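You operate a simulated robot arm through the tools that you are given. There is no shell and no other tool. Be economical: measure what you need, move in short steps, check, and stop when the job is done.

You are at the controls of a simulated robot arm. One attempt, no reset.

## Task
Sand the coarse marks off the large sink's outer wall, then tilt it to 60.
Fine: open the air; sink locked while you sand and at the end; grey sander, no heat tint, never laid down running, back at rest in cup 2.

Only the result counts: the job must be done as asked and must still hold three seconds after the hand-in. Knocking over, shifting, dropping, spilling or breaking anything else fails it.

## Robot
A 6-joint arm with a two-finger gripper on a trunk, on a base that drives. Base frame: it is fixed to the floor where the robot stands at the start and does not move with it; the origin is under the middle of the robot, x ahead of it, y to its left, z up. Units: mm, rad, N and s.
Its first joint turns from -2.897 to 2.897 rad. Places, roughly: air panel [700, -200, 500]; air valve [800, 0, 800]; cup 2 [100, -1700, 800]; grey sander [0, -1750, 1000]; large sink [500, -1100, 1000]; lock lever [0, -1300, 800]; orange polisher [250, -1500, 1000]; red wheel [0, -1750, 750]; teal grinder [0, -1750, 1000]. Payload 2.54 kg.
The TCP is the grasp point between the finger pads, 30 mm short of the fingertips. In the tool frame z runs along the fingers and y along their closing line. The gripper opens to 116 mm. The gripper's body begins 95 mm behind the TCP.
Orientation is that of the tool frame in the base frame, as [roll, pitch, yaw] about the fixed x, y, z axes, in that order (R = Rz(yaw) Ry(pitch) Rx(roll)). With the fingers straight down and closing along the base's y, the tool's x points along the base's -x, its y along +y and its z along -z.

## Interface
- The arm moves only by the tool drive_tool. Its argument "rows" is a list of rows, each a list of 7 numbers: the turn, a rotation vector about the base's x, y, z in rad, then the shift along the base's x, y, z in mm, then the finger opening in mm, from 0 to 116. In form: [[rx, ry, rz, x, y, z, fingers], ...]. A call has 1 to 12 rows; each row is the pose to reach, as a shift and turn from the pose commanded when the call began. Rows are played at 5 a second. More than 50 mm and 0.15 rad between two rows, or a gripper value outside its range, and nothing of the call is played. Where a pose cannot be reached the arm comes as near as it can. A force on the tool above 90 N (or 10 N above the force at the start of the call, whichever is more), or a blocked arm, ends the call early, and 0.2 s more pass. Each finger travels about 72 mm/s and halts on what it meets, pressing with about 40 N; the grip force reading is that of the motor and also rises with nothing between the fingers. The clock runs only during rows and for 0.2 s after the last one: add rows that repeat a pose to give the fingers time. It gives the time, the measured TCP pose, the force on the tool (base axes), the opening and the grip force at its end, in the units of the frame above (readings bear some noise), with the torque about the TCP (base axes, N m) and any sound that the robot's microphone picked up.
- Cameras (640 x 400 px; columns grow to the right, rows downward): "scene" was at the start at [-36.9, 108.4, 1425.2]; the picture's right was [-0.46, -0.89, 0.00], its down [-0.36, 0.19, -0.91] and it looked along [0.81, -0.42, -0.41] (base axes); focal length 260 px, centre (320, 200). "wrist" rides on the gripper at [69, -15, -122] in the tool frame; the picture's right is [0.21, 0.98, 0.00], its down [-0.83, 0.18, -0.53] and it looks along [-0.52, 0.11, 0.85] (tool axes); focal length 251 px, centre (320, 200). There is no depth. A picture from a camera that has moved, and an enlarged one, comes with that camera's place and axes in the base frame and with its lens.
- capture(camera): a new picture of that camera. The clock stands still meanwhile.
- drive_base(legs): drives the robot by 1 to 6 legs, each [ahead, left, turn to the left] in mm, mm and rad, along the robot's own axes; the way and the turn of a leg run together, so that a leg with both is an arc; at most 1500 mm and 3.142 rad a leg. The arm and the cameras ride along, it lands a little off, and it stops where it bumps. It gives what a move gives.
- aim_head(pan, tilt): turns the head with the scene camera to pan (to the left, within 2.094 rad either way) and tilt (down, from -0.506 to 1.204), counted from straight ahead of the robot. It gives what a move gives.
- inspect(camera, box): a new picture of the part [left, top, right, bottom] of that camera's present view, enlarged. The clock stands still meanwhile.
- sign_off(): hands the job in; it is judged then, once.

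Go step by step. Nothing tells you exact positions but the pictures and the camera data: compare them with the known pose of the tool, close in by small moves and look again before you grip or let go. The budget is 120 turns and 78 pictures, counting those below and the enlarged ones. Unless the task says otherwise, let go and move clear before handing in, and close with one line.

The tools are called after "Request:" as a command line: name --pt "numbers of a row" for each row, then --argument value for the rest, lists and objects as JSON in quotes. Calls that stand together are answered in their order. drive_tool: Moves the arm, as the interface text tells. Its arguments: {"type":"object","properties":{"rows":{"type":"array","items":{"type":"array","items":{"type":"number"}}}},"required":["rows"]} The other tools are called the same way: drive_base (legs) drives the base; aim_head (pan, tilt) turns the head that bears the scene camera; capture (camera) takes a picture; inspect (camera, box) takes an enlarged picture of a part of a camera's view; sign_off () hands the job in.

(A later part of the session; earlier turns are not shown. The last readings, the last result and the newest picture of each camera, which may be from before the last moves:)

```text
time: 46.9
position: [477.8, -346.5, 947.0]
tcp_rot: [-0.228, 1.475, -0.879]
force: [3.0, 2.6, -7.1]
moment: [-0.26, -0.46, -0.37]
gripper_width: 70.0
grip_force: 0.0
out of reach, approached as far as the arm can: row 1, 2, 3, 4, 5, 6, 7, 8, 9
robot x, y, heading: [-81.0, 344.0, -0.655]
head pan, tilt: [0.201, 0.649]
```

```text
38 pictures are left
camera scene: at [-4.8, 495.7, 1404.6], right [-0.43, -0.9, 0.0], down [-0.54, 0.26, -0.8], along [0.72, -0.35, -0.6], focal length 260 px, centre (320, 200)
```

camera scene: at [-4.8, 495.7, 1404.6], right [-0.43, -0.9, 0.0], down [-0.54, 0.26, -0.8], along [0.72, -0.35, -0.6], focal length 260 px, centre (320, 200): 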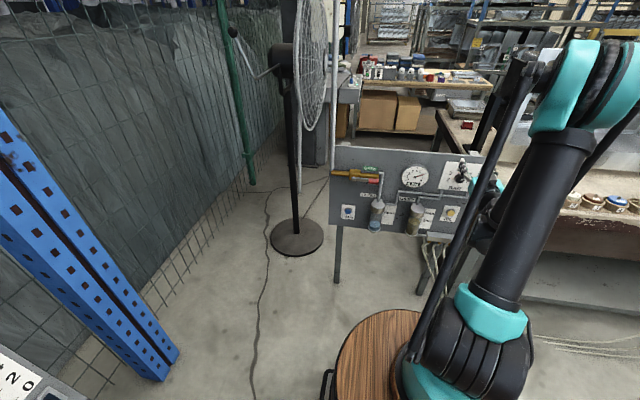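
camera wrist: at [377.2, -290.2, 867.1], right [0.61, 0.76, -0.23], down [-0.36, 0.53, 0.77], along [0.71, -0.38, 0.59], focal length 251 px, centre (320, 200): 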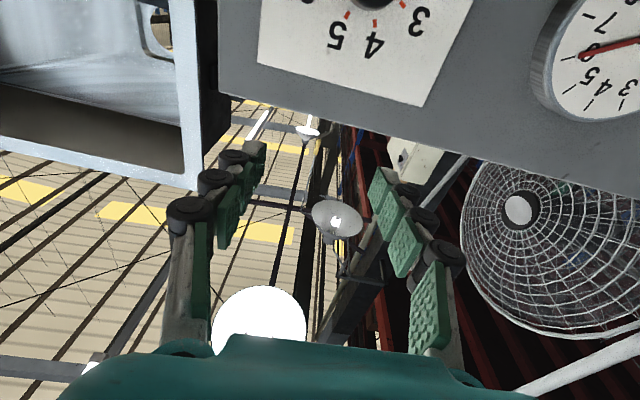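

Level is out of reach here, but a pitched grip works just as well when turned about the knob's axis. Pitching down again and lining up.

Request:
drive_tool --pt "0.085 0.1133 0 -20 15 0 70" --pt "0.17 0.2267 0 -40 30 0 70" --pt "0.255 0.34 0 -40 30 0 70" --pt "0.34 0.453 0 -40 30 0 70" --pt "0.425 0.567 0 -30 25 -20 70" --pt "0.51 0.68 0 -20 20 -40 70" --pt "0.51 0.68 0 0 10 -57 70" --pt "0.51 0.68 0 0 10 -57 70"

Request:
capture --camera "wrist"

```text
time: 48.7
position: [480.5, -337.2, 866.1]
tcp_rot: [3.132, 0.714, 2.484]
force: [-0.2, -0.8, -0.2]
moment: [-0.01, -0.03, 0.03]
gripper_width: 69.8
grip_force: 0.1
robot x, y, heading: [-82.2, 343.0, -0.652]
head pan, tilt: [0.201, 0.649]
```

```text
37 pictures are left
camera wrist: at [367.1, -269.6, 912.7], right [0.47, 0.87, -0.13], down [0.33, -0.03, 0.95], along [0.82, -0.48, -0.3], focal length 251 px, centre (320, 200)
```

wrist: 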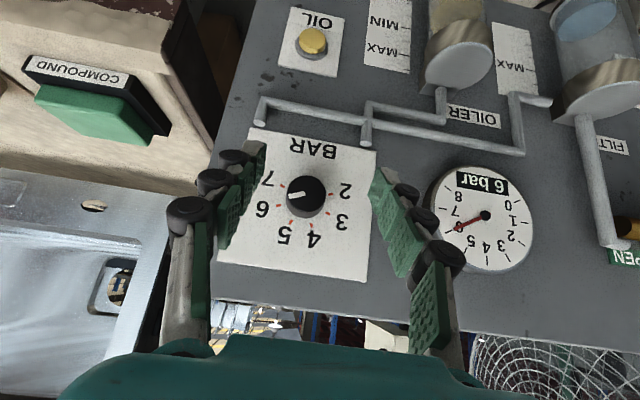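

Request:
inspect --camera "wrist" --box '[220, 120, 560, 300]'

```text
1.88 times, centred on (390, 210) of wrist
camera zoom: at [367.1, -269.6, 912.7], right [0.47, 0.87, -0.13], down [0.33, -0.03, 0.95], along [0.82, -0.48, -0.3], focal length 473 px, centre (188, 181)
```

zoom: 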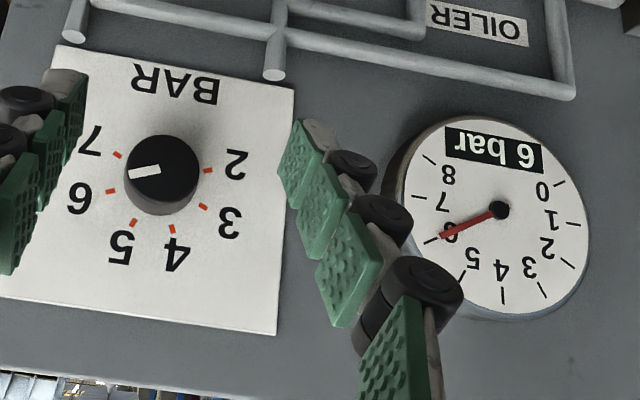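

The knob is at 6 and the gauge is steady at 6 bar, so the air is right. Next: back away, raise, and drive to the sander.

Request:
drive_tool --pt "0 0 0 -30 24 20 70" --pt "0 0 0 -50 40 60 90" --pt "0 0 0 -50 40 108 116" --pt "0 0 0 -45 45 155 116" --pt "0 0 0 -25 70 190 116" --pt "0 0 0 0 105 200 116" --pt "0 0 0 28 142 200 116" --pt "0 0 0 50 175 200 116"

Request:
drive_base --legs '[[0, -1500, 0], [300, -20, 0]]'

Request:
aim_head --pan -0.1 --tilt 0.5

Request:
capture --camera "wrist"

```text
time: 50.5
position: [530.0, -162.1, 1065.8]
tcp_rot: [3.133, 0.714, 2.48]
force: [0.3, -0.6, 0.5]
moment: [0.07, 0.0, -0.01]
gripper_width: 116.0
grip_force: 0.1
robot x, y, heading: [-82.9, 343.1, -0.65]
head pan, tilt: [0.201, 0.649]
```

```text
time: 54.5
position: [93.8, -734.1, 1065.5]
tcp_rot: [3.133, 0.713, 2.37]
force: [0.3, 0.2, -0.6]
moment: [0.01, -0.01, 0.0]
gripper_width: 116.2
grip_force: 0.0
robot x, y, heading: [-453.4, -169.3, -0.765]
head pan, tilt: [0.201, 0.649]
stopped in leg 1: the robot was blocked; the commanded pose is now the measured one
```

```text
time: 55.3
position: [93.1, -734.6, 1066.1]
tcp_rot: [3.134, 0.714, 2.37]
force: [-0.2, -0.1, 0.1]
moment: [0.0, 0.01, 0.0]
gripper_width: 116.0
grip_force: 0.1
robot x, y, heading: [-456.6, -165.4, -0.766]
head pan, tilt: [-0.099, 0.499]
```

```text
35 pictures are left
camera wrist: at [-11.7, -654.1, 1112.3], right [0.56, 0.82, -0.13], down [0.32, -0.06, 0.95], along [0.76, -0.57, -0.3], focal length 251 px, centre (320, 200)
```

wrist: 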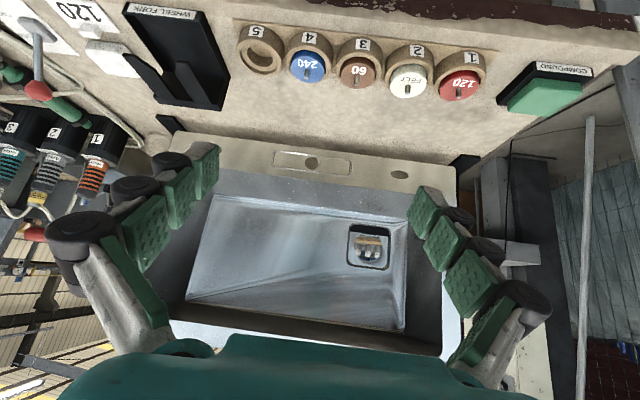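

The base bumped something on its right. I'll look there before moving.

Request:
aim_head --pan -1.5 --tilt 0.8

Request:
capture --camera "scene"

```text
time: 56.9
position: [93.3, -734.0, 1065.4]
tcp_rot: [3.133, 0.714, 2.371]
force: [0.0, 0.3, 1.1]
moment: [0.03, 0.0, 0.02]
gripper_width: 116.2
grip_force: 0.1
robot x, y, heading: [-461.6, -165.9, -0.762]
head pan, tilt: [-1.499, 0.799]
```

```text
34 pictures are left
camera scene: at [-489.0, -36.4, 1392.1], right [-0.77, 0.64, 0.0], down [0.46, 0.55, -0.7], along [-0.45, -0.54, -0.72], focal length 260 px, centre (320, 200)
```

scene: 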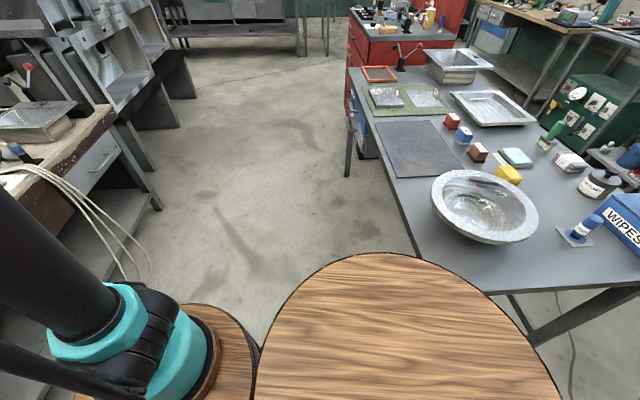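

It only touched a heavy table; nothing moved. I'll retract the arm, move toward the bench, straighten and go right.

Request:
drive_tool --pt "0 0 0 -33 32 5 116" --pt "0 0 0 -66 64 15 116" --pt "0 0 0 -99 96 25 116" --pt "0 0 0 -132 128 35 116" --pt "0 0 0 -160 155 45 116"

Request:
drive_base --legs '[[270, 0, 0.12], [100, 0, 0], [0, -860, 0]]'

Request:
aim_head --pan 0.0 --tilt 0.5

```text
time: 58.1
position: [-64.8, -578.7, 1110.3]
tcp_rot: [3.132, 0.713, 2.37]
force: [-0.7, -0.1, 0.5]
moment: [0.01, 0.01, 0.01]
gripper_width: 116.0
grip_force: 0.0
robot x, y, heading: [-458.2, -169.5, -0.768]
head pan, tilt: [-1.499, 0.799]
```

```text
time: 64.9
position: [-248.6, -1454.8, 1110.9]
tcp_rot: [3.132, 0.714, 2.491]
force: [-1.1, -0.1, 0.0]
moment: [-0.02, 0.0, 0.01]
gripper_width: 116.1
grip_force: 0.0
robot x, y, heading: [-688.9, -1090.8, -0.645]
head pan, tilt: [-1.499, 0.799]
```

```text
time: 66.5
position: [-249.7, -1455.7, 1110.5]
tcp_rot: [3.133, 0.714, 2.494]
force: [0.2, 0.1, -0.5]
moment: [0.0, 0.03, 0.01]
gripper_width: 115.9
grip_force: 0.1
robot x, y, heading: [-685.5, -1093.5, -0.646]
head pan, tilt: [0.0, 0.499]
```

Request:
drive_base --legs '[[150, 0, 0]]'

Request:
capture --camera "wrist"

Request:
capture --camera "scene"

```text
time: 67.8
position: [-164.0, -1516.6, 1110.7]
tcp_rot: [3.133, 0.713, 2.491]
force: [0.0, 0.3, 0.0]
moment: [0.02, -0.01, -0.01]
gripper_width: 116.2
grip_force: 0.0
robot x, y, heading: [-605.0, -1157.6, -0.642]
head pan, tilt: [0.0, 0.499]
stopped in leg 1: the robot was blocked; the commanded pose is now the measured one
```

```text
33 pictures are left
camera wrist: at [-278.2, -1450.5, 1158.0], right [0.46, 0.88, -0.13], down [0.32, -0.03, 0.95], along [0.83, -0.48, -0.3], focal length 251 px, centre (320, 200)
```

wrist: 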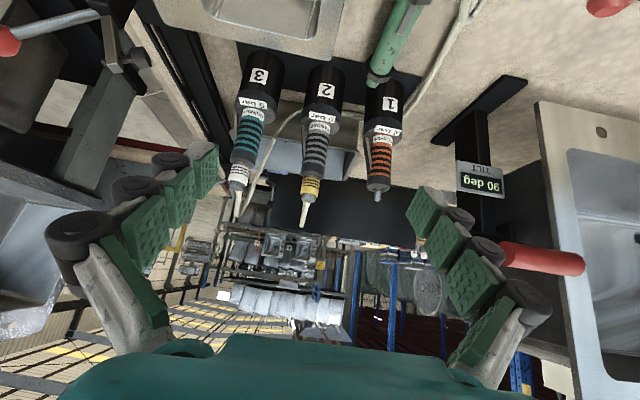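

```text
32 pictures are left
camera scene: at [-535.0, -1016.4, 1418.1], right [-0.6, -0.8, 0.0], down [-0.38, 0.29, -0.88], along [0.7, -0.53, -0.48], focal length 260 px, centre (320, 200)
```

scene: 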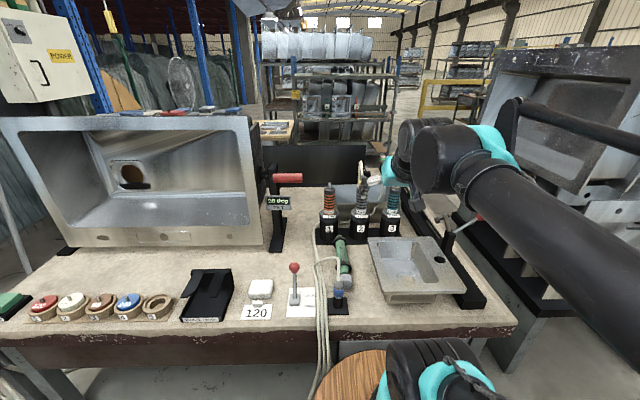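

Good view of the tools. Zooming on the sander for its lever and geometry.

Request:
inspect --camera "wrist" --box '[220, 50, 420, 250]'

Request:
inspect --camera "scene" --box '[270, 140, 430, 310]'

```text
2.00 times, centred on (320, 150) of wrist
camera zoom: at [-278.2, -1450.5, 1158.0], right [0.46, 0.88, -0.13], down [0.32, -0.03, 0.95], along [0.83, -0.48, -0.3], focal length 503 px, centre (320, 300)
```

zoom: 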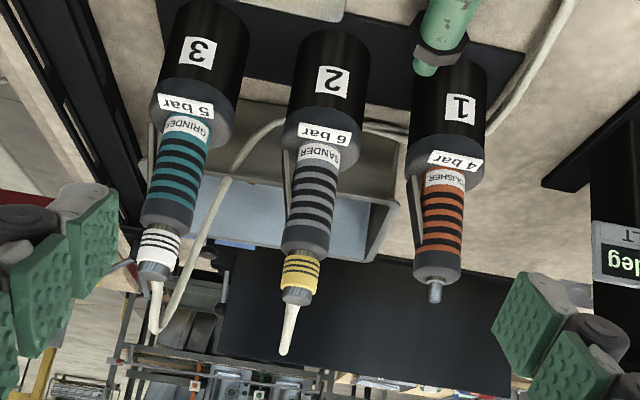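

```text
2.35 times, centred on (350, 225) of scene
camera zoom: at [-535.0, -1016.4, 1418.1], right [-0.6, -0.8, 0.0], down [-0.38, 0.29, -0.88], along [0.7, -0.53, -0.48], focal length 613 px, centre (249, 141)
```

zoom: 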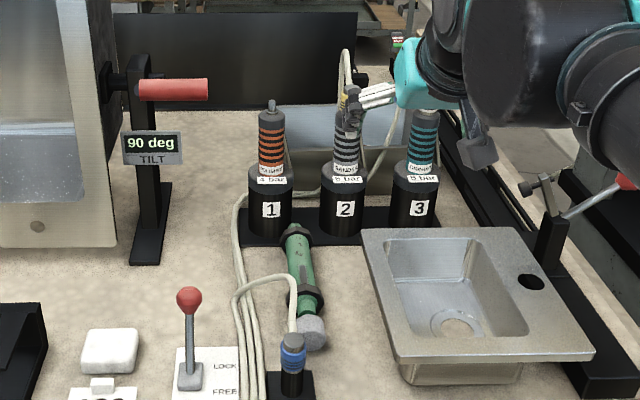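

The sander's throttle lever lies along its right side, so a side grip will run it. I'll come nearer with a shallower pitch and narrower opening.

Request:
drive_tool --pt "-0.072 -0.096 0 20 -15 -25 100" --pt "-0.144 -0.192 0 45 -30 -50 90" --pt "-0.216 -0.288 0 75 -50 -75 80" --pt "-0.216 -0.288 0 105 -70 -100 68" --pt "-0.216 -0.288 0 130 -88 -125 68" --pt "-0.216 -0.288 0 151 -98 -150 68"

Request:
capture --camera "wrist"

```text
time: 69.2
position: [-13.5, -1613.0, 959.8]
tcp_rot: [3.128, 1.076, 2.49]
force: [-0.3, 0.4, -0.1]
moment: [0.0, -0.04, -0.01]
gripper_width: 68.0
grip_force: 0.0
robot x, y, heading: [-605.5, -1154.0, -0.649]
head pan, tilt: [0.0, 0.499]
```

```text
29 pictures are left
camera wrist: at [-134.2, -1543.3, 958.0], right [0.5, 0.84, -0.18], down [0.04, 0.19, 0.98], along [0.86, -0.5, 0.06], focal length 251 px, centre (320, 200)
```

wrist: 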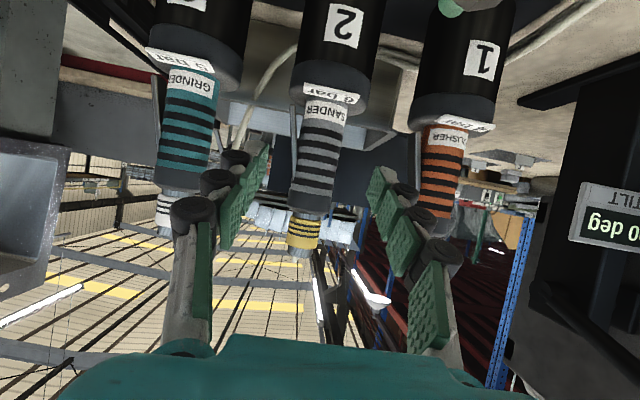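

Request:
inspect --camera "wrist" --box '[250, 60, 400, 270]'

```text
1.90 times, centred on (325, 165) of wrist
camera zoom: at [-134.2, -1543.3, 958.0], right [0.5, 0.84, -0.18], down [0.04, 0.19, 0.98], along [0.86, -0.5, 0.06], focal length 479 px, centre (310, 267)
```

zoom: 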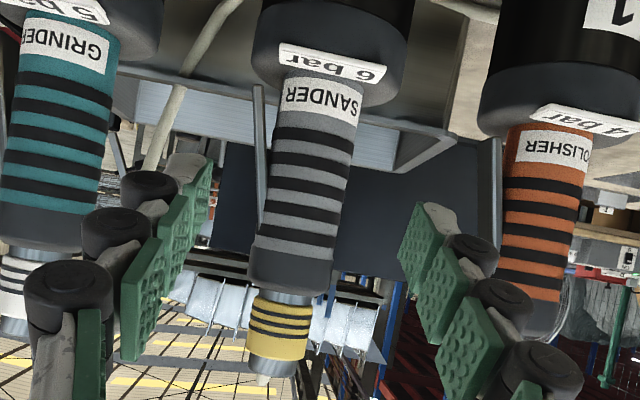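

The lever is hinged near the top and flares out at the bottom on the right. I'll slide the open fingers around the body at mid-lever height.

Request:
drive_tool --pt "0 0 0 22 -16 -6 74" --pt "0 0 0 44 -32 -12 74" --pt "0 0 0 66 -48 -18 74" --pt "0 0 0 87 -64 -25 74"

Request:
capture --camera "wrist"

```text
time: 70.2
position: [74.0, -1680.9, 935.3]
tcp_rot: [3.129, 1.076, 2.49]
force: [-0.3, -0.8, 0.5]
moment: [0.0, -0.01, -0.03]
gripper_width: 73.8
grip_force: 0.2
robot x, y, heading: [-602.2, -1154.6, -0.638]
head pan, tilt: [0.0, 0.499]
```

```text
27 pictures are left
camera wrist: at [-46.7, -1608.5, 933.2], right [0.5, 0.84, -0.18], down [0.04, 0.19, 0.98], along [0.86, -0.5, 0.06], focal length 251 px, centre (320, 200)
```

wrist: 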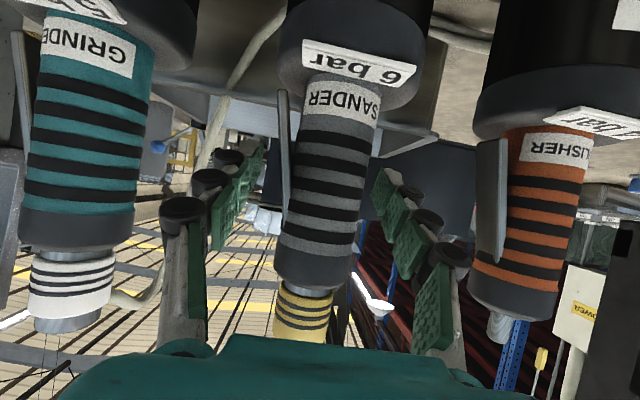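

The body sits between the pads, lever on the right. Closing in steps and listening.

Request:
drive_tool --pt "0 0 0 -5 4 0 70" --pt "0 0 0 -5 4 0 60" --pt "0 0 0 -5 4 0 56" --pt "0 0 0 -5 4 0 53" --pt "0 0 0 -5 4 0 53"

```text
time: 71.4
position: [69.5, -1675.4, 935.3]
tcp_rot: [3.127, 1.074, 2.488]
force: [0.3, -0.4, 0.3]
moment: [-0.01, 0.0, -0.01]
gripper_width: 53.2
grip_force: 0.2
robot x, y, heading: [-603.2, -1153.6, -0.644]
head pan, tilt: [0.0, 0.499]
```

Request:
drive_tool --pt "0 0 0 0 0 0 51" --pt "0 0 0 0 0 0 49" --pt "0 0 0 0 0 0 49"

Request:
drive_tool --pt "0 0 0 0 0 0 47" --pt "0 0 0 0 0 0 47" --pt "0 0 0 0 0 0 47"

Request:
drive_tool --pt "0 0 0 0 0 0 45" --pt "0 0 0 0 0 0 45" --pt "0 0 0 0 0 0 45"

```text
time: 72.2
position: [68.5, -1675.5, 935.4]
tcp_rot: [3.129, 1.074, 2.488]
force: [0.0, 0.1, 0.5]
moment: [-0.05, -0.01, 0.01]
gripper_width: 48.8
grip_force: 0.0
robot x, y, heading: [-602.8, -1154.2, -0.638]
head pan, tilt: [0.0, 0.499]
```

```text
time: 73.0
position: [67.7, -1675.8, 935.4]
tcp_rot: [3.127, 1.074, 2.487]
force: [0.5, 0.0, -0.1]
moment: [0.0, -0.03, -0.03]
gripper_width: 46.9
grip_force: 0.1
robot x, y, heading: [-601.4, -1155.1, -0.641]
head pan, tilt: [0.0, 0.499]
```

```text
time: 73.8
position: [69.0, -1675.2, 936.4]
tcp_rot: [3.126, 1.073, 2.49]
force: [0.2, 2.3, 0.0]
moment: [0.02, -0.03, 0.04]
gripper_width: 46.4
grip_force: 1.3
robot x, y, heading: [-603.4, -1157.9, -0.646]
head pan, tilt: [0.0, 0.499]
```

Contact at 46.4 mm, light force and no sound: force grows with command. Continue.

Request:
drive_tool --pt "0 0 0 0 0 0 43" --pt "0 0 0 0 0 0 43" --pt "0 0 0 0 0 0 43"

Request:
drive_tool --pt "0 0 0 0 0 0 41" --pt "0 0 0 0 0 0 41" --pt "0 0 0 0 0 0 41"

```text
time: 74.6
position: [68.4, -1675.6, 935.8]
tcp_rot: [3.127, 1.073, 2.491]
force: [2.4, 3.8, 0.5]
moment: [0.06, -0.03, 0.04]
gripper_width: 46.0
grip_force: 1.8
robot x, y, heading: [-601.9, -1156.4, -0.641]
head pan, tilt: [0.0, 0.499]
```

```text
time: 75.4
position: [68.8, -1675.5, 936.4]
tcp_rot: [3.128, 1.076, 2.489]
force: [3.9, 4.8, 2.1]
moment: [0.15, -0.12, 0.07]
gripper_width: 45.0
grip_force: 3.6
robot x, y, heading: [-603.2, -1157.5, -0.644]
head pan, tilt: [0.0, 0.499]
```

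The load is one-sided (left finger only); I'll shift 3 mm left and keep closing.

Request:
drive_tool --pt "0 0 0 1.8 2.4 0 44" --pt "0 0 0 1.8 2.4 0 42" --pt "0 0 0 1.8 2.4 0 42"

Request:
drive_tool --pt "0 0 0 0 0 0 39" --pt "0 0 0 0 0 0 39" --pt "0 0 0 0 0 0 39"

Request:
drive_tool --pt "0 0 0 0 0 0 35" --pt "0 0 0 0 0 0 35" --pt "0 0 0 0 0 0 35"

```text
time: 76.2
position: [70.7, -1673.0, 935.9]
tcp_rot: [3.127, 1.075, 2.487]
force: [-1.3, 0.0, -0.6]
moment: [0.0, 0.03, -0.08]
gripper_width: 43.0
grip_force: 0.6
robot x, y, heading: [-598.8, -1153.3, -0.647]
head pan, tilt: [0.0, 0.499]
```

```text
time: 77.0
position: [69.7, -1671.8, 936.4]
tcp_rot: [3.127, 1.074, 2.488]
force: [-2.7, -4.2, 0.5]
moment: [-0.08, 0.02, -0.04]
gripper_width: 41.8
grip_force: 2.1
robot x, y, heading: [-603.3, -1157.8, -0.643]
head pan, tilt: [0.0, 0.499]
```

```text
time: 77.8
position: [70.6, -1672.4, 936.4]
tcp_rot: [3.127, 1.074, 2.487]
force: [-4.5, -7.8, 5.1]
moment: [-0.25, 0.09, -0.13]
gripper_width: 40.4
grip_force: 40.2
robot x, y, heading: [-605.9, -1155.3, -0.645]
head pan, tilt: [0.0, 0.499]
```

Firm grip at 40.4 mm, and still no running sound. Lifting straight up out of the cup.

Request:
drive_tool --pt "0 0 0 0 0 20 35" --pt "0 0 0 0 0 45 35" --pt "0 0 0 0 0 80 35" --pt "0 0 0 0 0 120 35" --pt "0 0 0 0 0 160 35"

Request:
inspect --camera "scene" --box '[280, 100, 440, 250]'

```text
time: 79.0
position: [70.9, -1673.8, 1095.4]
tcp_rot: [3.127, 1.074, 2.485]
force: [0.1, -0.5, -7.4]
moment: [0.04, 0.03, 0.0]
gripper_width: 40.3
grip_force: 39.8
robot x, y, heading: [-601.5, -1154.4, -0.642]
head pan, tilt: [0.0, 0.499]
```

```text
2.67 times, centred on (360, 175) of scene
camera zoom: at [-534.6, -1016.7, 1418.1], right [-0.6, -0.8, 0.0], down [-0.38, 0.29, -0.88], along [0.7, -0.53, -0.48], focal length 695 px, centre (213, 267)
```

zoom: 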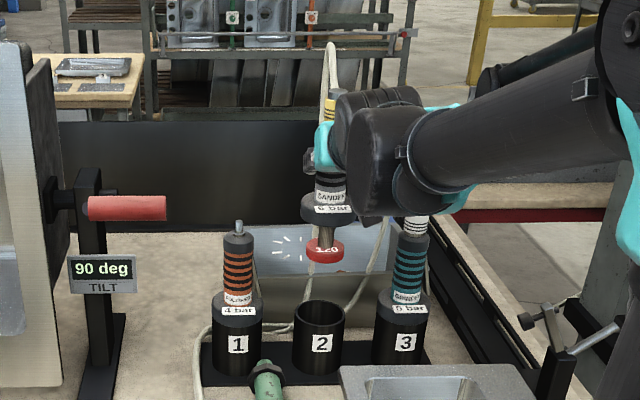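

The sander is out, carrying a red 120 wheel about 150 mm below the TCP; it isn't running yet. Checking how the lever sits under the finger.

Request:
inspect --camera "wrist" --box '[200, 0, 460, 330]'

```text
1.21 times, centred on (330, 165) of wrist
camera zoom: at [-49.1, -1601.7, 1093.3], right [0.5, 0.84, -0.18], down [0.04, 0.19, 0.98], along [0.86, -0.5, 0.06], focal length 305 px, centre (308, 242)
```

zoom: 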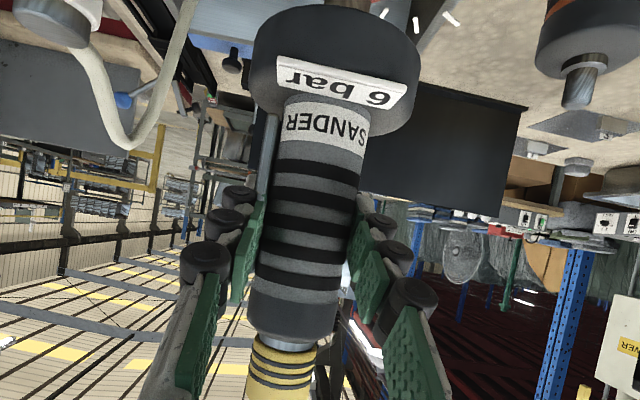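

The lever looks only part-pressed. I'll raise the sander and check whether the wheel turns and whether height is reachable.

Request:
drive_tool --pt "0 0 0 -10 8 45 30" --pt "0 0 0 -20 15 90 30" --pt "0 0 0 -30 22 135 30" --pt "0 0 0 -40 30 180 30" --pt "0 0 0 -48 36 225 30" --pt "0 0 0 -56 42 270 30" --pt "0 0 0 -64 48 315 30" --pt "0 0 0 -72 54 355 30"

Request:
capture --camera "scene"

```text
time: 80.8
position: [-0.1, -1618.4, 1451.8]
tcp_rot: [3.129, 1.074, 2.488]
force: [1.2, 0.3, -6.5]
moment: [0.05, 0.05, 0.0]
gripper_width: 40.1
grip_force: 39.8
robot x, y, heading: [-599.1, -1157.5, -0.643]
head pan, tilt: [0.0, 0.499]
```

```text
24 pictures are left
camera scene: at [-534.6, -1016.7, 1418.1], right [-0.6, -0.8, 0.0], down [-0.38, 0.29, -0.88], along [0.7, -0.53, -0.48], focal length 260 px, centre (320, 200)
```

scene: 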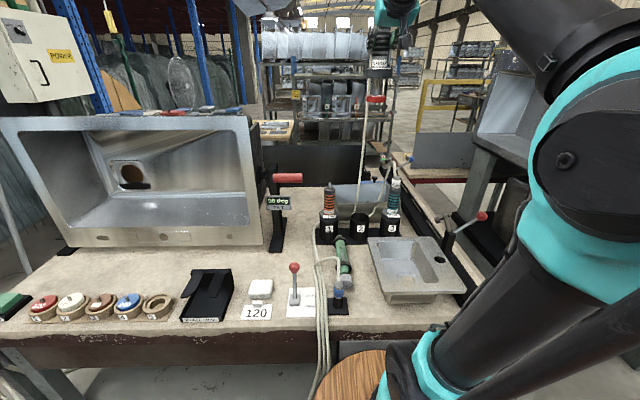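

Request:
inspect --camera "scene" --box '[340, 20, 430, 120]'

Request:
drive_tool --pt "0 0 0 0 0 2 0" --pt "0 0 0 0 0 2 0" --pt "0 0 0 0 0 2 0"

Request:
inspect --camera "scene" --box '[340, 20, 430, 120]'

```text
4.00 times, centred on (385, 70) of scene
camera zoom: at [-534.6, -1016.7, 1418.1], right [-0.6, -0.8, 0.0], down [-0.38, 0.29, -0.88], along [0.7, -0.53, -0.48], focal length 1042 px, centre (60, 720)
```

zoom: 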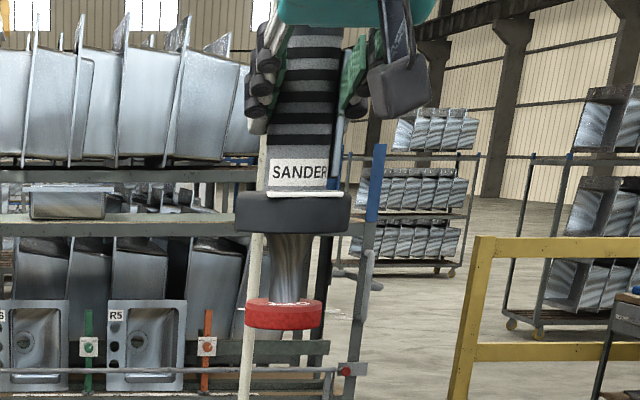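

```text
time: 81.6
position: [-0.4, -1618.1, 1453.7]
tcp_rot: [3.127, 1.074, 2.487]
force: [-0.3, -0.3, -6.2]
moment: [0.05, 0.1, 0.03]
gripper_width: 40.1
grip_force: 40.3
robot x, y, heading: [-604.6, -1153.1, -0.641]
head pan, tilt: [0.0, 0.499]
```

```text
4.00 times, centred on (385, 70) of scene
camera zoom: at [-534.7, -1016.6, 1418.1], right [-0.6, -0.8, 0.0], down [-0.38, 0.29, -0.88], along [0.7, -0.53, -0.48], focal length 1042 px, centre (60, 720)
```

zoom: 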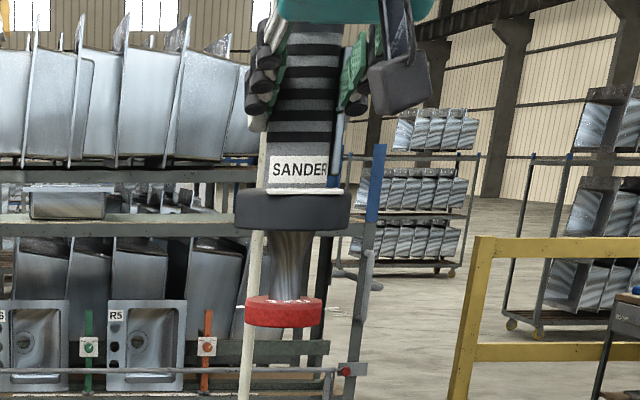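

White motion streaks around the wheel show it is running, so the lever is pressed. I'll carry it, well above everything, to stand in front of the sink patch.

Request:
drive_tool --pt "0 0 0 -20 15 20 0" --pt "0 0 0 -40 30 30 0"

Request:
drive_base --legs '[[-60, 0, 0], [0, 650, 0], [50, 0, 0]]'

Request:
capture --camera "wrist"

Request:
capture --camera "scene"

```text
time: 82.2
position: [-39.4, -1589.3, 1484.0]
tcp_rot: [3.128, 1.074, 2.487]
force: [1.6, -0.5, -7.5]
moment: [0.05, 0.07, -0.02]
gripper_width: 40.3
grip_force: 39.7
robot x, y, heading: [-599.1, -1149.5, -0.642]
head pan, tilt: [0.0, 0.499]
```

```text
time: 86.9
position: [341.3, -1062.2, 1483.3]
tcp_rot: [3.128, 1.073, 2.494]
force: [0.4, 0.4, -7.2]
moment: [0.06, 0.08, 0.03]
gripper_width: 40.2
grip_force: 39.8
robot x, y, heading: [-222.5, -629.6, -0.638]
head pan, tilt: [0.0, 0.499]
```

```text
21 pictures are left
camera wrist: at [220.7, -991.5, 1480.8], right [0.5, 0.85, -0.18], down [0.04, 0.19, 0.98], along [0.87, -0.5, 0.06], focal length 251 px, centre (320, 200)
```

wrist: 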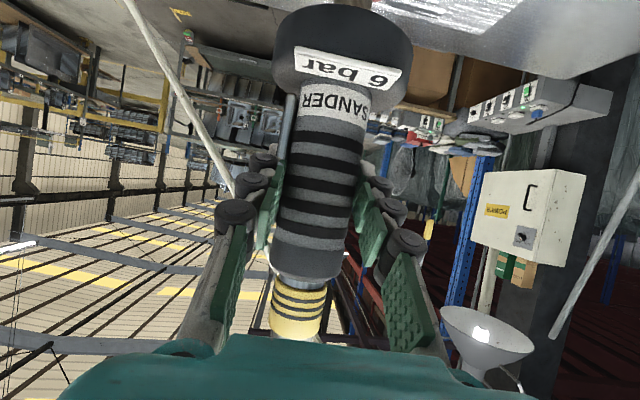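

```text
20 pictures are left
camera scene: at [-155.8, -492.3, 1418.1], right [-0.6, -0.8, 0.0], down [-0.38, 0.29, -0.88], along [0.71, -0.52, -0.48], focal length 260 px, centre (320, 200)
```

scene: 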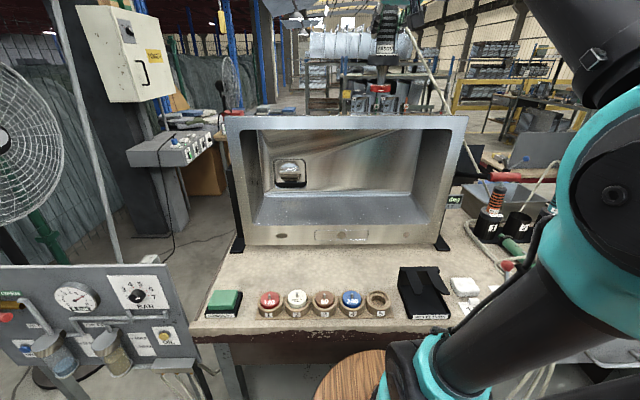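

Request:
inspect --camera "scene" --box '[220, 60, 480, 150]'

```text
2.46 times, centred on (350, 105) of scene
camera zoom: at [-155.8, -492.3, 1418.1], right [-0.6, -0.8, 0.0], down [-0.38, 0.29, -0.88], along [0.71, -0.52, -0.48], focal length 641 px, centre (246, 434)
```

zoom: 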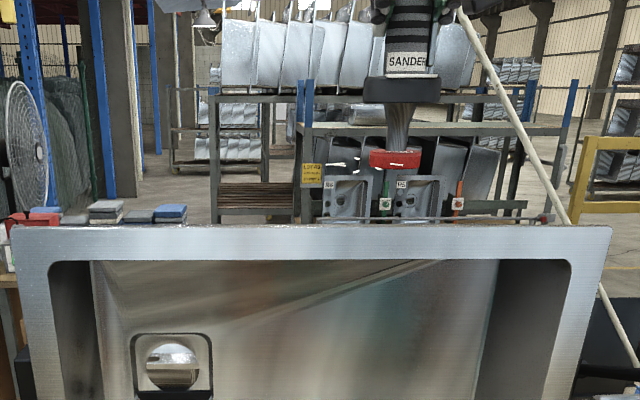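

The top wall isn't visible from here, so it slopes or sits lower behind the rim. I'll tilt the hand to look down on it with the wrist camera.

Request:
drive_tool --pt "0.072 0.096 0 20 28 10 0" --pt "0.144 0.192 0 40 56 20 0" --pt "0.216 0.288 0 60 84 30 0" --pt "0.288 0.384 0 80 110 40 0" --pt "0.36 0.48 0 90 120 50 0" --pt "0.36 0.48 0 90 120 50 0"

Request:
capture --camera "wrist"

```text
time: 88.3
position: [420.9, -939.3, 1495.1]
tcp_rot: [3.131, 0.474, 2.495]
force: [-0.5, -0.5, -7.1]
moment: [-0.06, -0.05, -0.01]
gripper_width: 40.0
grip_force: 39.9
out of reach, approached as far as the arm can: row 4, 5, 6
robot x, y, heading: [-221.0, -628.0, -0.642]
head pan, tilt: [0.0, 0.499]
```

```text
18 pictures are left
camera wrist: at [318.7, -883.3, 1572.0], right [0.43, 0.9, -0.09], down [0.5, -0.16, 0.85], along [0.75, -0.41, -0.51], focal length 251 px, centre (320, 200)
```

wrist: 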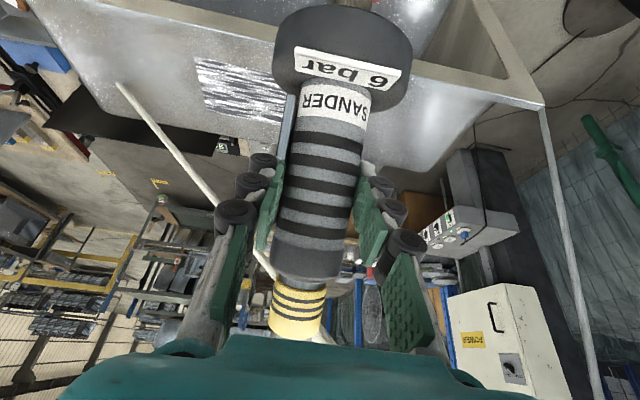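

Triangulating, the patch spans a≈1030–1113, b≈-440…-685 (rotated bench axes) at z≈1225, 40 mm below the rim top. Now straighten the sander and go above the patch's right end.

Request:
drive_tool --pt "-0.072 -0.096 0 -20 -26 -5 0" --pt "-0.144 -0.192 0 -40 -52 -10 0" --pt "-0.216 -0.288 0 -60 -78 -15 0" --pt "-0.288 -0.384 0 -80 -104 -20 0" --pt "-0.36 -0.48 0 -96.6 -129 -20 0" --pt "-0.36 -0.48 0 -66 -152 -20 0" --pt "-0.36 -0.48 0 -35 -175 -20 0" --pt "-0.36 -0.48 0 -4 -199 -20 0" --pt "-0.36 -0.48 0 27 -222 -20 0" --pt "-0.36 -0.48 0 27 -222 -50 0" --pt "-0.36 -0.48 0 27 -222 -75 0"

Request:
inspect --camera "scene" --box '[220, 60, 480, 150]'

```text
time: 90.7
position: [449.4, -1162.9, 1419.1]
tcp_rot: [3.128, 1.073, 2.494]
force: [0.6, 0.2, -7.6]
moment: [0.05, 0.02, -0.01]
gripper_width: 40.0
grip_force: 39.6
robot x, y, heading: [-222.3, -629.8, -0.638]
head pan, tilt: [0.0, 0.499]
```

```text
2.46 times, centred on (350, 105) of scene
camera zoom: at [-155.8, -492.3, 1418.1], right [-0.6, -0.8, 0.0], down [-0.38, 0.29, -0.88], along [0.71, -0.52, -0.48], focal length 641 px, centre (246, 434)
```

zoom: 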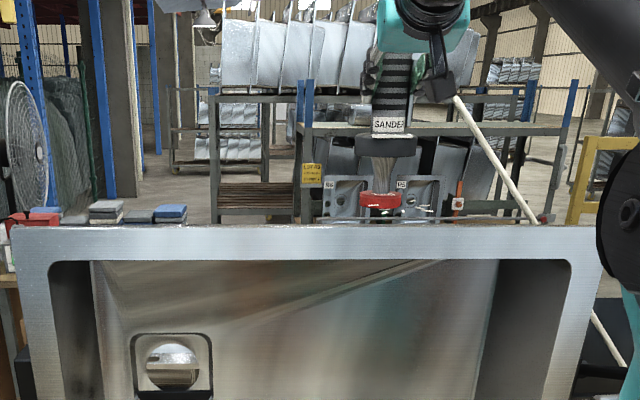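

Lowering toward the wall in small steps, watching force.

Request:
drive_tool --pt "0 0 0 0 0 -20 0" --pt "0 0 0 0 0 -36 0"

Request:
drive_tool --pt "0 0 0 6 8 -2 0" --pt "0 0 0 12 16 -4 0"

Request:
drive_tool --pt "0 0 0 -6 -8 -2 0" --pt "0 0 0 -12 -16 -4 0"

```text
time: 91.3
position: [448.2, -1162.5, 1384.0]
tcp_rot: [3.128, 1.073, 2.494]
force: [-0.6, 0.4, -7.3]
moment: [0.05, 0.04, 0.05]
gripper_width: 40.1
grip_force: 40.2
robot x, y, heading: [-221.9, -626.5, -0.636]
head pan, tilt: [0.0, 0.499]
```

```text
time: 91.9
position: [460.2, -1146.2, 1380.7]
tcp_rot: [3.129, 1.073, 2.493]
force: [-0.7, -0.4, -7.3]
moment: [0.01, 0.05, 0.02]
gripper_width: 40.1
grip_force: 39.6
robot x, y, heading: [-223.0, -636.7, -0.635]
head pan, tilt: [0.0, 0.499]
```

```text
time: 92.5
position: [447.9, -1160.4, 1378.6]
tcp_rot: [3.126, 1.076, 2.493]
force: [4.8, 4.3, 15.7]
moment: [0.41, -0.64, 0.07]
gripper_width: 40.2
grip_force: 40.0
robot x, y, heading: [-222.1, -629.3, -0.637]
head pan, tilt: [0.0, 0.499]
```

Contact at TCP z≈1379. Starting a steady light stroke to the left.

Request:
drive_tool --pt "0 0 0 15 20 0.5 0" --pt "0 0 0 30 40 0.5 0" --pt "0 0 0 45 60 0.5 0" --pt "0 0 0 60 80 0.5 0" --pt "0 0 0 75 100 0.5 0" --pt "0 0 0 90 120 0.5 0" --pt "0 0 0 105 140 0.5 0" --pt "0 0 0 120 160 0.5 0" --pt "0 0 0 126 168 8 0"

Request:
inspect --camera "scene" --box '[220, 60, 480, 150]'

```text
time: 94.5
position: [576.4, -994.4, 1384.2]
tcp_rot: [3.126, 1.074, 2.492]
force: [0.1, -0.3, -6.6]
moment: [0.0, 0.05, 0.01]
gripper_width: 40.3
grip_force: 40.3
robot x, y, heading: [-222.5, -631.5, -0.635]
head pan, tilt: [0.0, 0.499]
```

```text
2.46 times, centred on (350, 105) of scene
camera zoom: at [-155.7, -492.2, 1418.1], right [-0.6, -0.8, 0.0], down [-0.38, 0.29, -0.88], along [0.71, -0.52, -0.48], focal length 641 px, centre (246, 434)
```

zoom: 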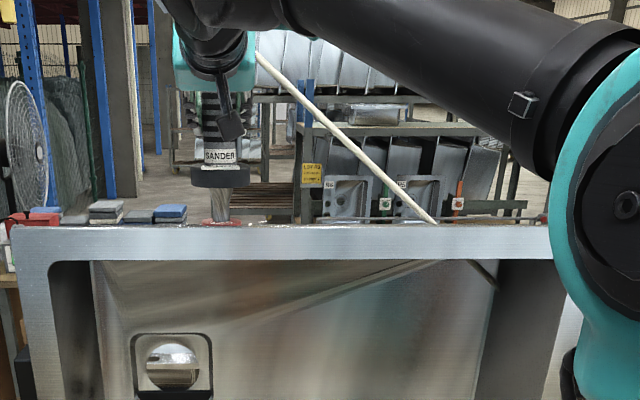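

Stroke done. I'll lift, back off, and check the patch from the wrist camera.

Request:
drive_tool --pt "0 0 0 0 0 45 0" --pt "0 0 0 0 0 90 0" --pt "0 0 0 -20 32 110 0" --pt "0.072 0.096 0 -40 64 110 0" --pt "0.144 0.192 0 -60 95 110 0" --pt "0.216 0.288 0 -80 125 110 0" --pt "0.288 0.384 0 -92 144 110 0" --pt "0.36 0.48 0 -92 144 110 0" --pt "0.36 0.48 0 -92 144 110 0"

Request:
inspect --camera "wrist" --box '[0, 0, 320, 200]'

```text
time: 96.5
position: [476.4, -850.1, 1478.8]
tcp_rot: [3.132, 0.472, 2.494]
force: [-0.5, -0.1, -6.2]
moment: [-0.08, -0.09, 0.02]
gripper_width: 40.1
grip_force: 40.2
out of reach, approached as far as the arm can: row 8, 9
robot x, y, heading: [-221.2, -631.4, -0.64]
head pan, tilt: [0.0, 0.499]
```

```text
2.00 times, centred on (160, 100) of wrist
camera zoom: at [372.9, -793.1, 1555.3], right [0.43, 0.9, -0.09], down [0.5, -0.15, 0.85], along [0.75, -0.41, -0.51], focal length 503 px, centre (640, 400)
```

zoom: 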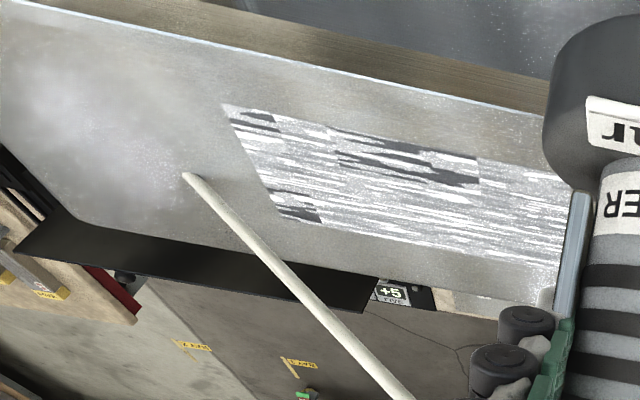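

Some cells of the patch are cleared. Zooming in to judge colour and the grid.

Request:
inspect --camera "wrist" --box '[105, 45, 285, 135]'

```text
3.56 times, centred on (195, 90) of wrist
camera zoom: at [372.9, -793.1, 1555.3], right [0.43, 0.9, -0.09], down [0.5, -0.15, 0.85], along [0.75, -0.41, -0.51], focal length 894 px, centre (764, 591)
```

zoom: 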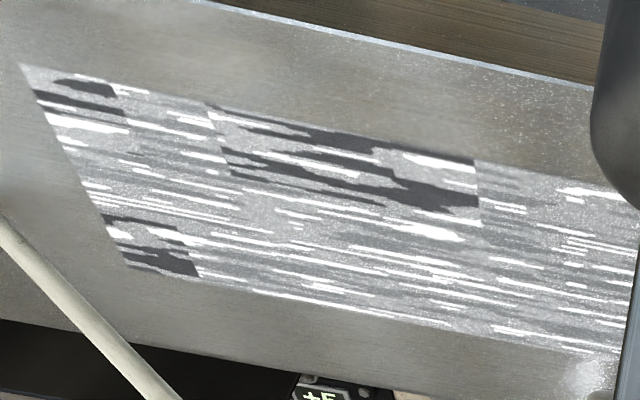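

I'll straighten up again and make full-coverage passes at three depths, always moving.

Request:
drive_tool --pt "-0.072 -0.096 0 -5 -6 5 0" --pt "-0.144 -0.192 0 -10 -13 5 0" --pt "-0.216 -0.288 0 -15 -20 5 0" --pt "-0.288 -0.384 0 -20 -27 5 0" --pt "-0.361 -0.4815 0 -26 -35 5 0" --pt "-0.361 -0.4815 0 4 -58 5 0" --pt "-0.361 -0.4815 0 34 -81 5 0" --pt "-0.361 -0.4815 0 62 -104 5 0" --pt "-0.361 -0.4815 0 87 -141 0 0" --pt "-0.361 -0.4815 0 87 -141 -40 0" --pt "-0.361 -0.4815 0 87 -141 -80 0"

Request:
drive_tool --pt "0 0 0 0 0 -17 0" --pt "0 0 0 -9 -12 -21 0" --pt "0 0 0 -21 -28 -22.5 0"

```text
time: 98.9
position: [562.3, -991.6, 1397.4]
tcp_rot: [3.127, 1.075, 2.492]
force: [0.0, 0.9, -7.4]
moment: [0.01, 0.0, -0.01]
gripper_width: 40.3
grip_force: 40.0
robot x, y, heading: [-223.3, -633.1, -0.633]
head pan, tilt: [0.0, 0.499]
```

```text
time: 99.7
position: [542.8, -1018.2, 1377.4]
tcp_rot: [3.127, 1.079, 2.497]
force: [4.7, 6.4, 24.9]
moment: [0.5, -0.5, 0.06]
gripper_width: 40.2
grip_force: 39.8
robot x, y, heading: [-223.9, -633.6, -0.639]
head pan, tilt: [0.0, 0.499]
```

Request:
drive_tool --pt "0 0 0 -15.6 -20.8 1.3 0" --pt "0 0 0 -31.2 -41.6 1.3 0" --pt "0 0 0 -46.8 -62.4 1.3 0" --pt "0 0 0 -62.4 -83.2 1.3 0" --pt "0 0 0 -78 -104 1.3 0" --pt "0 0 0 -93.6 -124.8 1.3 0" --pt "0 0 0 -109.2 -145.6 1.3 0" --pt "0 0 0 -84.4 -164.2 1.3 0" --pt "0 0 0 -68.8 -143.4 1.3 0" --pt "0 0 0 -53.2 -122.6 1.3 0" --pt "0 0 0 -37.6 -101.8 1.3 0" --pt "0 0 0 -22 -81 1.3 0"

Request:
drive_tool --pt "0 0 0 15.6 20.8 0 0" --pt "0 0 0 31.2 41.6 0 0" --pt "0 0 0 46.8 62.4 0 0" --pt "0 0 0 62.4 83.2 0 0" --pt "0 0 0 72 96 0 0" --pt "0 0 0 96 78 0 0" --pt "0 0 0 80.4 57.2 0 0" --pt "0 0 0 64.8 36.4 0 0" --pt "0 0 0 49.2 15.6 0 0" --pt "0 0 0 33.6 -5.2 0 0" --pt "0 0 0 18 -26 0 0" --pt "0 0 0 2.4 -46.8 0 0"

```text
time: 102.3
position: [518.9, -1101.0, 1377.5]
tcp_rot: [3.126, 1.074, 2.49]
force: [-2.6, -3.7, 8.5]
moment: [-0.68, 0.2, -0.02]
gripper_width: 40.0
grip_force: 40.1
robot x, y, heading: [-221.2, -630.5, -0.637]
head pan, tilt: [0.0, 0.499]
```

```text
time: 104.9
position: [520.2, -1146.3, 1375.9]
tcp_rot: [3.13, 1.074, 2.495]
force: [0.5, 0.9, 3.5]
moment: [0.09, -0.06, -0.06]
gripper_width: 40.1
grip_force: 39.6
robot x, y, heading: [-221.3, -629.2, -0.637]
head pan, tilt: [0.0, 0.499]
```

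Request:
drive_tool --pt "0 0 0 -14 -18.7 -0.5 0" --pt "0 0 0 -28 -37.4 -0.5 0" --pt "0 0 0 -40 -53.4 -0.5 0" --pt "0 0 0 -24 -32 -0.5 0" --pt "0 0 0 -10 -13.5 10 0" --pt "0 0 0 -10 -13.5 50 0" --pt "0 0 0 -10 -13.5 95 0" --pt "0 0 0 -10 20 110 0" --pt "0 0 0 -10 60 110 0" --pt "0 0 0 -10 100 110 0" --pt "0 0 0 -10 140 110 0" --pt "0 0 0 -10 180 110 0"

Request:
drive_tool --pt "0.072 0.096 0 -8 25 0 0" --pt "0.144 0.192 0 -16 50 0 0" --pt "0.216 0.288 0 -24 75 0 0" --pt "0.288 0.384 0 -32 100 0 0" --pt "0.36 0.48 0 -34 110 0 0" --pt "0.36 0.48 0 -34 110 0 0"

Request:
inspect --camera "wrist" --box '[80, 0, 320, 150]'

```text
time: 107.5
position: [511.5, -968.9, 1487.0]
tcp_rot: [3.129, 1.076, 2.493]
force: [-0.8, -1.4, -7.3]
moment: [0.07, 0.09, 0.03]
gripper_width: 40.4
grip_force: 39.4
robot x, y, heading: [-224.6, -631.3, -0.639]
head pan, tilt: [0.0, 0.499]
```

```text
time: 108.9
position: [474.3, -857.4, 1480.0]
tcp_rot: [3.131, 0.476, 2.495]
force: [0.3, -0.2, -8.1]
moment: [-0.03, -0.04, 0.03]
gripper_width: 40.2
grip_force: 39.4
out of reach, approached as far as the arm can: row 5, 6
robot x, y, heading: [-224.1, -630.0, -0.639]
head pan, tilt: [0.0, 0.499]
```

```text
2.67 times, centred on (200, 75) of wrist
camera zoom: at [372.2, -800.4, 1555.7], right [0.43, 0.9, -0.09], down [0.5, -0.15, 0.85], along [0.75, -0.41, -0.51], focal length 670 px, centre (640, 533)
```

zoom: 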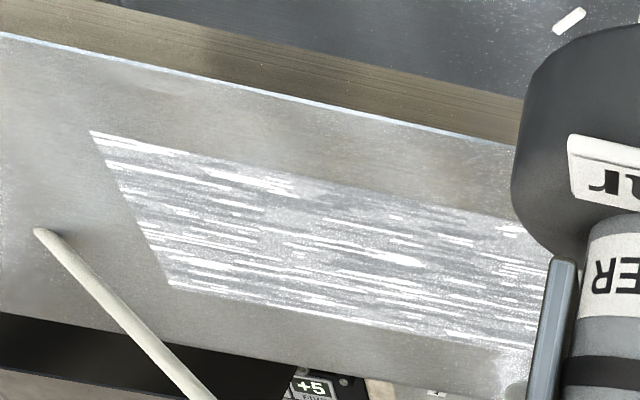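

The dark layer is gone everywhere; white streaks remain, no tint. More passes, same pressure.

Request:
drive_tool --pt "-0.072 -0.096 0 -5 -6 5 0" --pt "-0.144 -0.192 0 -10 -13 5 0" --pt "-0.216 -0.288 0 -15 -20 5 0" --pt "-0.288 -0.384 0 -20 -27 5 0" --pt "-0.359 -0.478 0 -26 -35 5 0" --pt "-0.359 -0.478 0 4 -56 5 0" --pt "-0.359 -0.478 0 34 -77 5 0" --pt "-0.359 -0.478 0 62 -98 5 0" --pt "-0.359 -0.478 0 86 -132 0 0" --pt "-0.359 -0.478 0 86 -132 -40 0" --pt "-0.359 -0.478 0 86 -132 -80 0"

```text
time: 111.3
position: [558.1, -991.4, 1398.5]
tcp_rot: [3.128, 1.073, 2.495]
force: [-0.5, -0.2, -7.6]
moment: [0.02, 0.04, 0.0]
gripper_width: 40.4
grip_force: 39.9
robot x, y, heading: [-223.4, -627.8, -0.637]
head pan, tilt: [0.0, 0.499]
```

Request:
drive_tool --pt "0 0 0 6 8 -18 0" --pt "0 0 0 -6 -8 -22 0" --pt "0 0 0 -18.6 -24.8 -22 0" --pt "0 0 0 -31.2 -41.6 -22 0" --pt "0 0 0 -43.8 -58.4 -22 0" --pt "0 0 0 -56.4 -75.2 -22 0" --pt "0 0 0 -69 -92 -22 0" --pt "0 0 0 -81.6 -108.8 -22 0" --pt "0 0 0 -94.2 -125.6 -22 0" --pt "0 0 0 -106.8 -142.4 -22 0" --pt "0 0 0 -119.4 -159.2 -22 0" --pt "0 0 0 -130.2 -173.6 -22 0"

Request:
drive_tool --pt "0 0 0 25.6 -19.2 -0.6 0" --pt "0 0 0 38.2 -2.4 -0.6 0" --pt "0 0 0 50.8 14.4 -0.6 0" --pt "0 0 0 63.4 31.2 -0.6 0" --pt "0 0 0 76 48 -0.6 0" --pt "0 0 0 88.6 64.8 -0.6 0" --pt "0 0 0 101.2 81.6 -0.6 0" --pt "0 0 0 113.8 98.4 -0.6 0" --pt "0 0 0 126.4 115.2 -0.6 0" --pt "0 0 0 139 132 -0.6 0" --pt "0 0 0 151.6 148.8 -0.6 0" --pt "0 0 0 162 162.7 -0.6 0"

Request:
drive_tool --pt "0 0 0 25.6 -19.2 -0.8 0" --pt "0 0 0 13 -36 -0.8 0" --pt "0 0 0 0.4 -52.8 -0.8 0" --pt "0 0 0 -12.2 -69.6 -0.8 0" --pt "0 0 0 -24.8 -86.4 -0.8 0" --pt "0 0 0 -37.4 -103.2 -0.8 0" --pt "0 0 0 -50 -120 -0.8 0" --pt "0 0 0 -62.6 -136.8 -0.8 0" --pt "0 0 0 -75.2 -153.6 -0.8 0" --pt "0 0 0 -87.8 -170.4 -0.8 0" --pt "0 0 0 -100.4 -187.2 -0.8 0" --pt "0 0 0 -110 -200 -0.8 0"

```text
time: 113.9
position: [430.0, -1164.3, 1377.9]
tcp_rot: [3.127, 1.075, 2.493]
force: [0.3, -0.1, -7.1]
moment: [0.04, 0.06, -0.02]
gripper_width: 39.9
grip_force: 39.6
robot x, y, heading: [-225.7, -633.3, -0.644]
head pan, tilt: [0.0, 0.499]
```

```text
time: 116.5
position: [591.9, -1000.7, 1377.9]
tcp_rot: [3.127, 1.072, 2.493]
force: [-2.2, -2.8, 8.4]
moment: [-0.57, 0.12, -0.01]
gripper_width: 40.2
grip_force: 40.0
robot x, y, heading: [-220.5, -628.0, -0.639]
head pan, tilt: [0.0, 0.499]
```

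```text
time: 119.1
position: [481.9, -1199.6, 1377.1]
tcp_rot: [3.128, 1.076, 2.494]
force: [5.1, 7.8, 26.8]
moment: [0.4, -0.29, -0.08]
gripper_width: 40.4
grip_force: 40.0
robot x, y, heading: [-221.5, -632.0, -0.639]
head pan, tilt: [0.0, 0.499]
```

Coverage good except the front row's right end lost contact; repeating the front row leftward slightly lower.

Request:
drive_tool --pt "0 0 0 -24 18 0 0" --pt "0 0 0 -48 36 -1 0" --pt "0 0 0 -42 44 -1.5 0" --pt "0 0 0 -30 60 -1.5 0" --pt "0 0 0 -18 76 -1.5 0" --pt "0 0 0 -6 92 -1.5 0"

Request:
drive_tool --pt "0 0 0 12 16 0 0" --pt "0 0 0 24 32 0 0" --pt "0 0 0 36 48 0 0" --pt "0 0 0 48 64 0 0" --pt "0 0 0 60 80 0 0" --pt "0 0 0 72 96 0 0" --pt "0 0 0 84 112 0 0" --pt "0 0 0 88 118 0 0"

```text
time: 120.5
position: [475.6, -1108.0, 1375.5]
tcp_rot: [3.127, 1.074, 2.489]
force: [-6.9, -8.6, 30.1]
moment: [-0.68, 0.7, -0.02]
gripper_width: 40.9
grip_force: 40.1
robot x, y, heading: [-223.5, -632.1, -0.644]
head pan, tilt: [0.0, 0.499]
```

```text
time: 122.3
position: [564.2, -991.8, 1375.8]
tcp_rot: [3.126, 1.075, 2.49]
force: [-6.2, -9.8, 30.9]
moment: [-0.88, 0.38, -0.13]
gripper_width: 41.0
grip_force: 40.0
robot x, y, heading: [-222.4, -631.8, -0.639]
head pan, tilt: [0.0, 0.499]
```

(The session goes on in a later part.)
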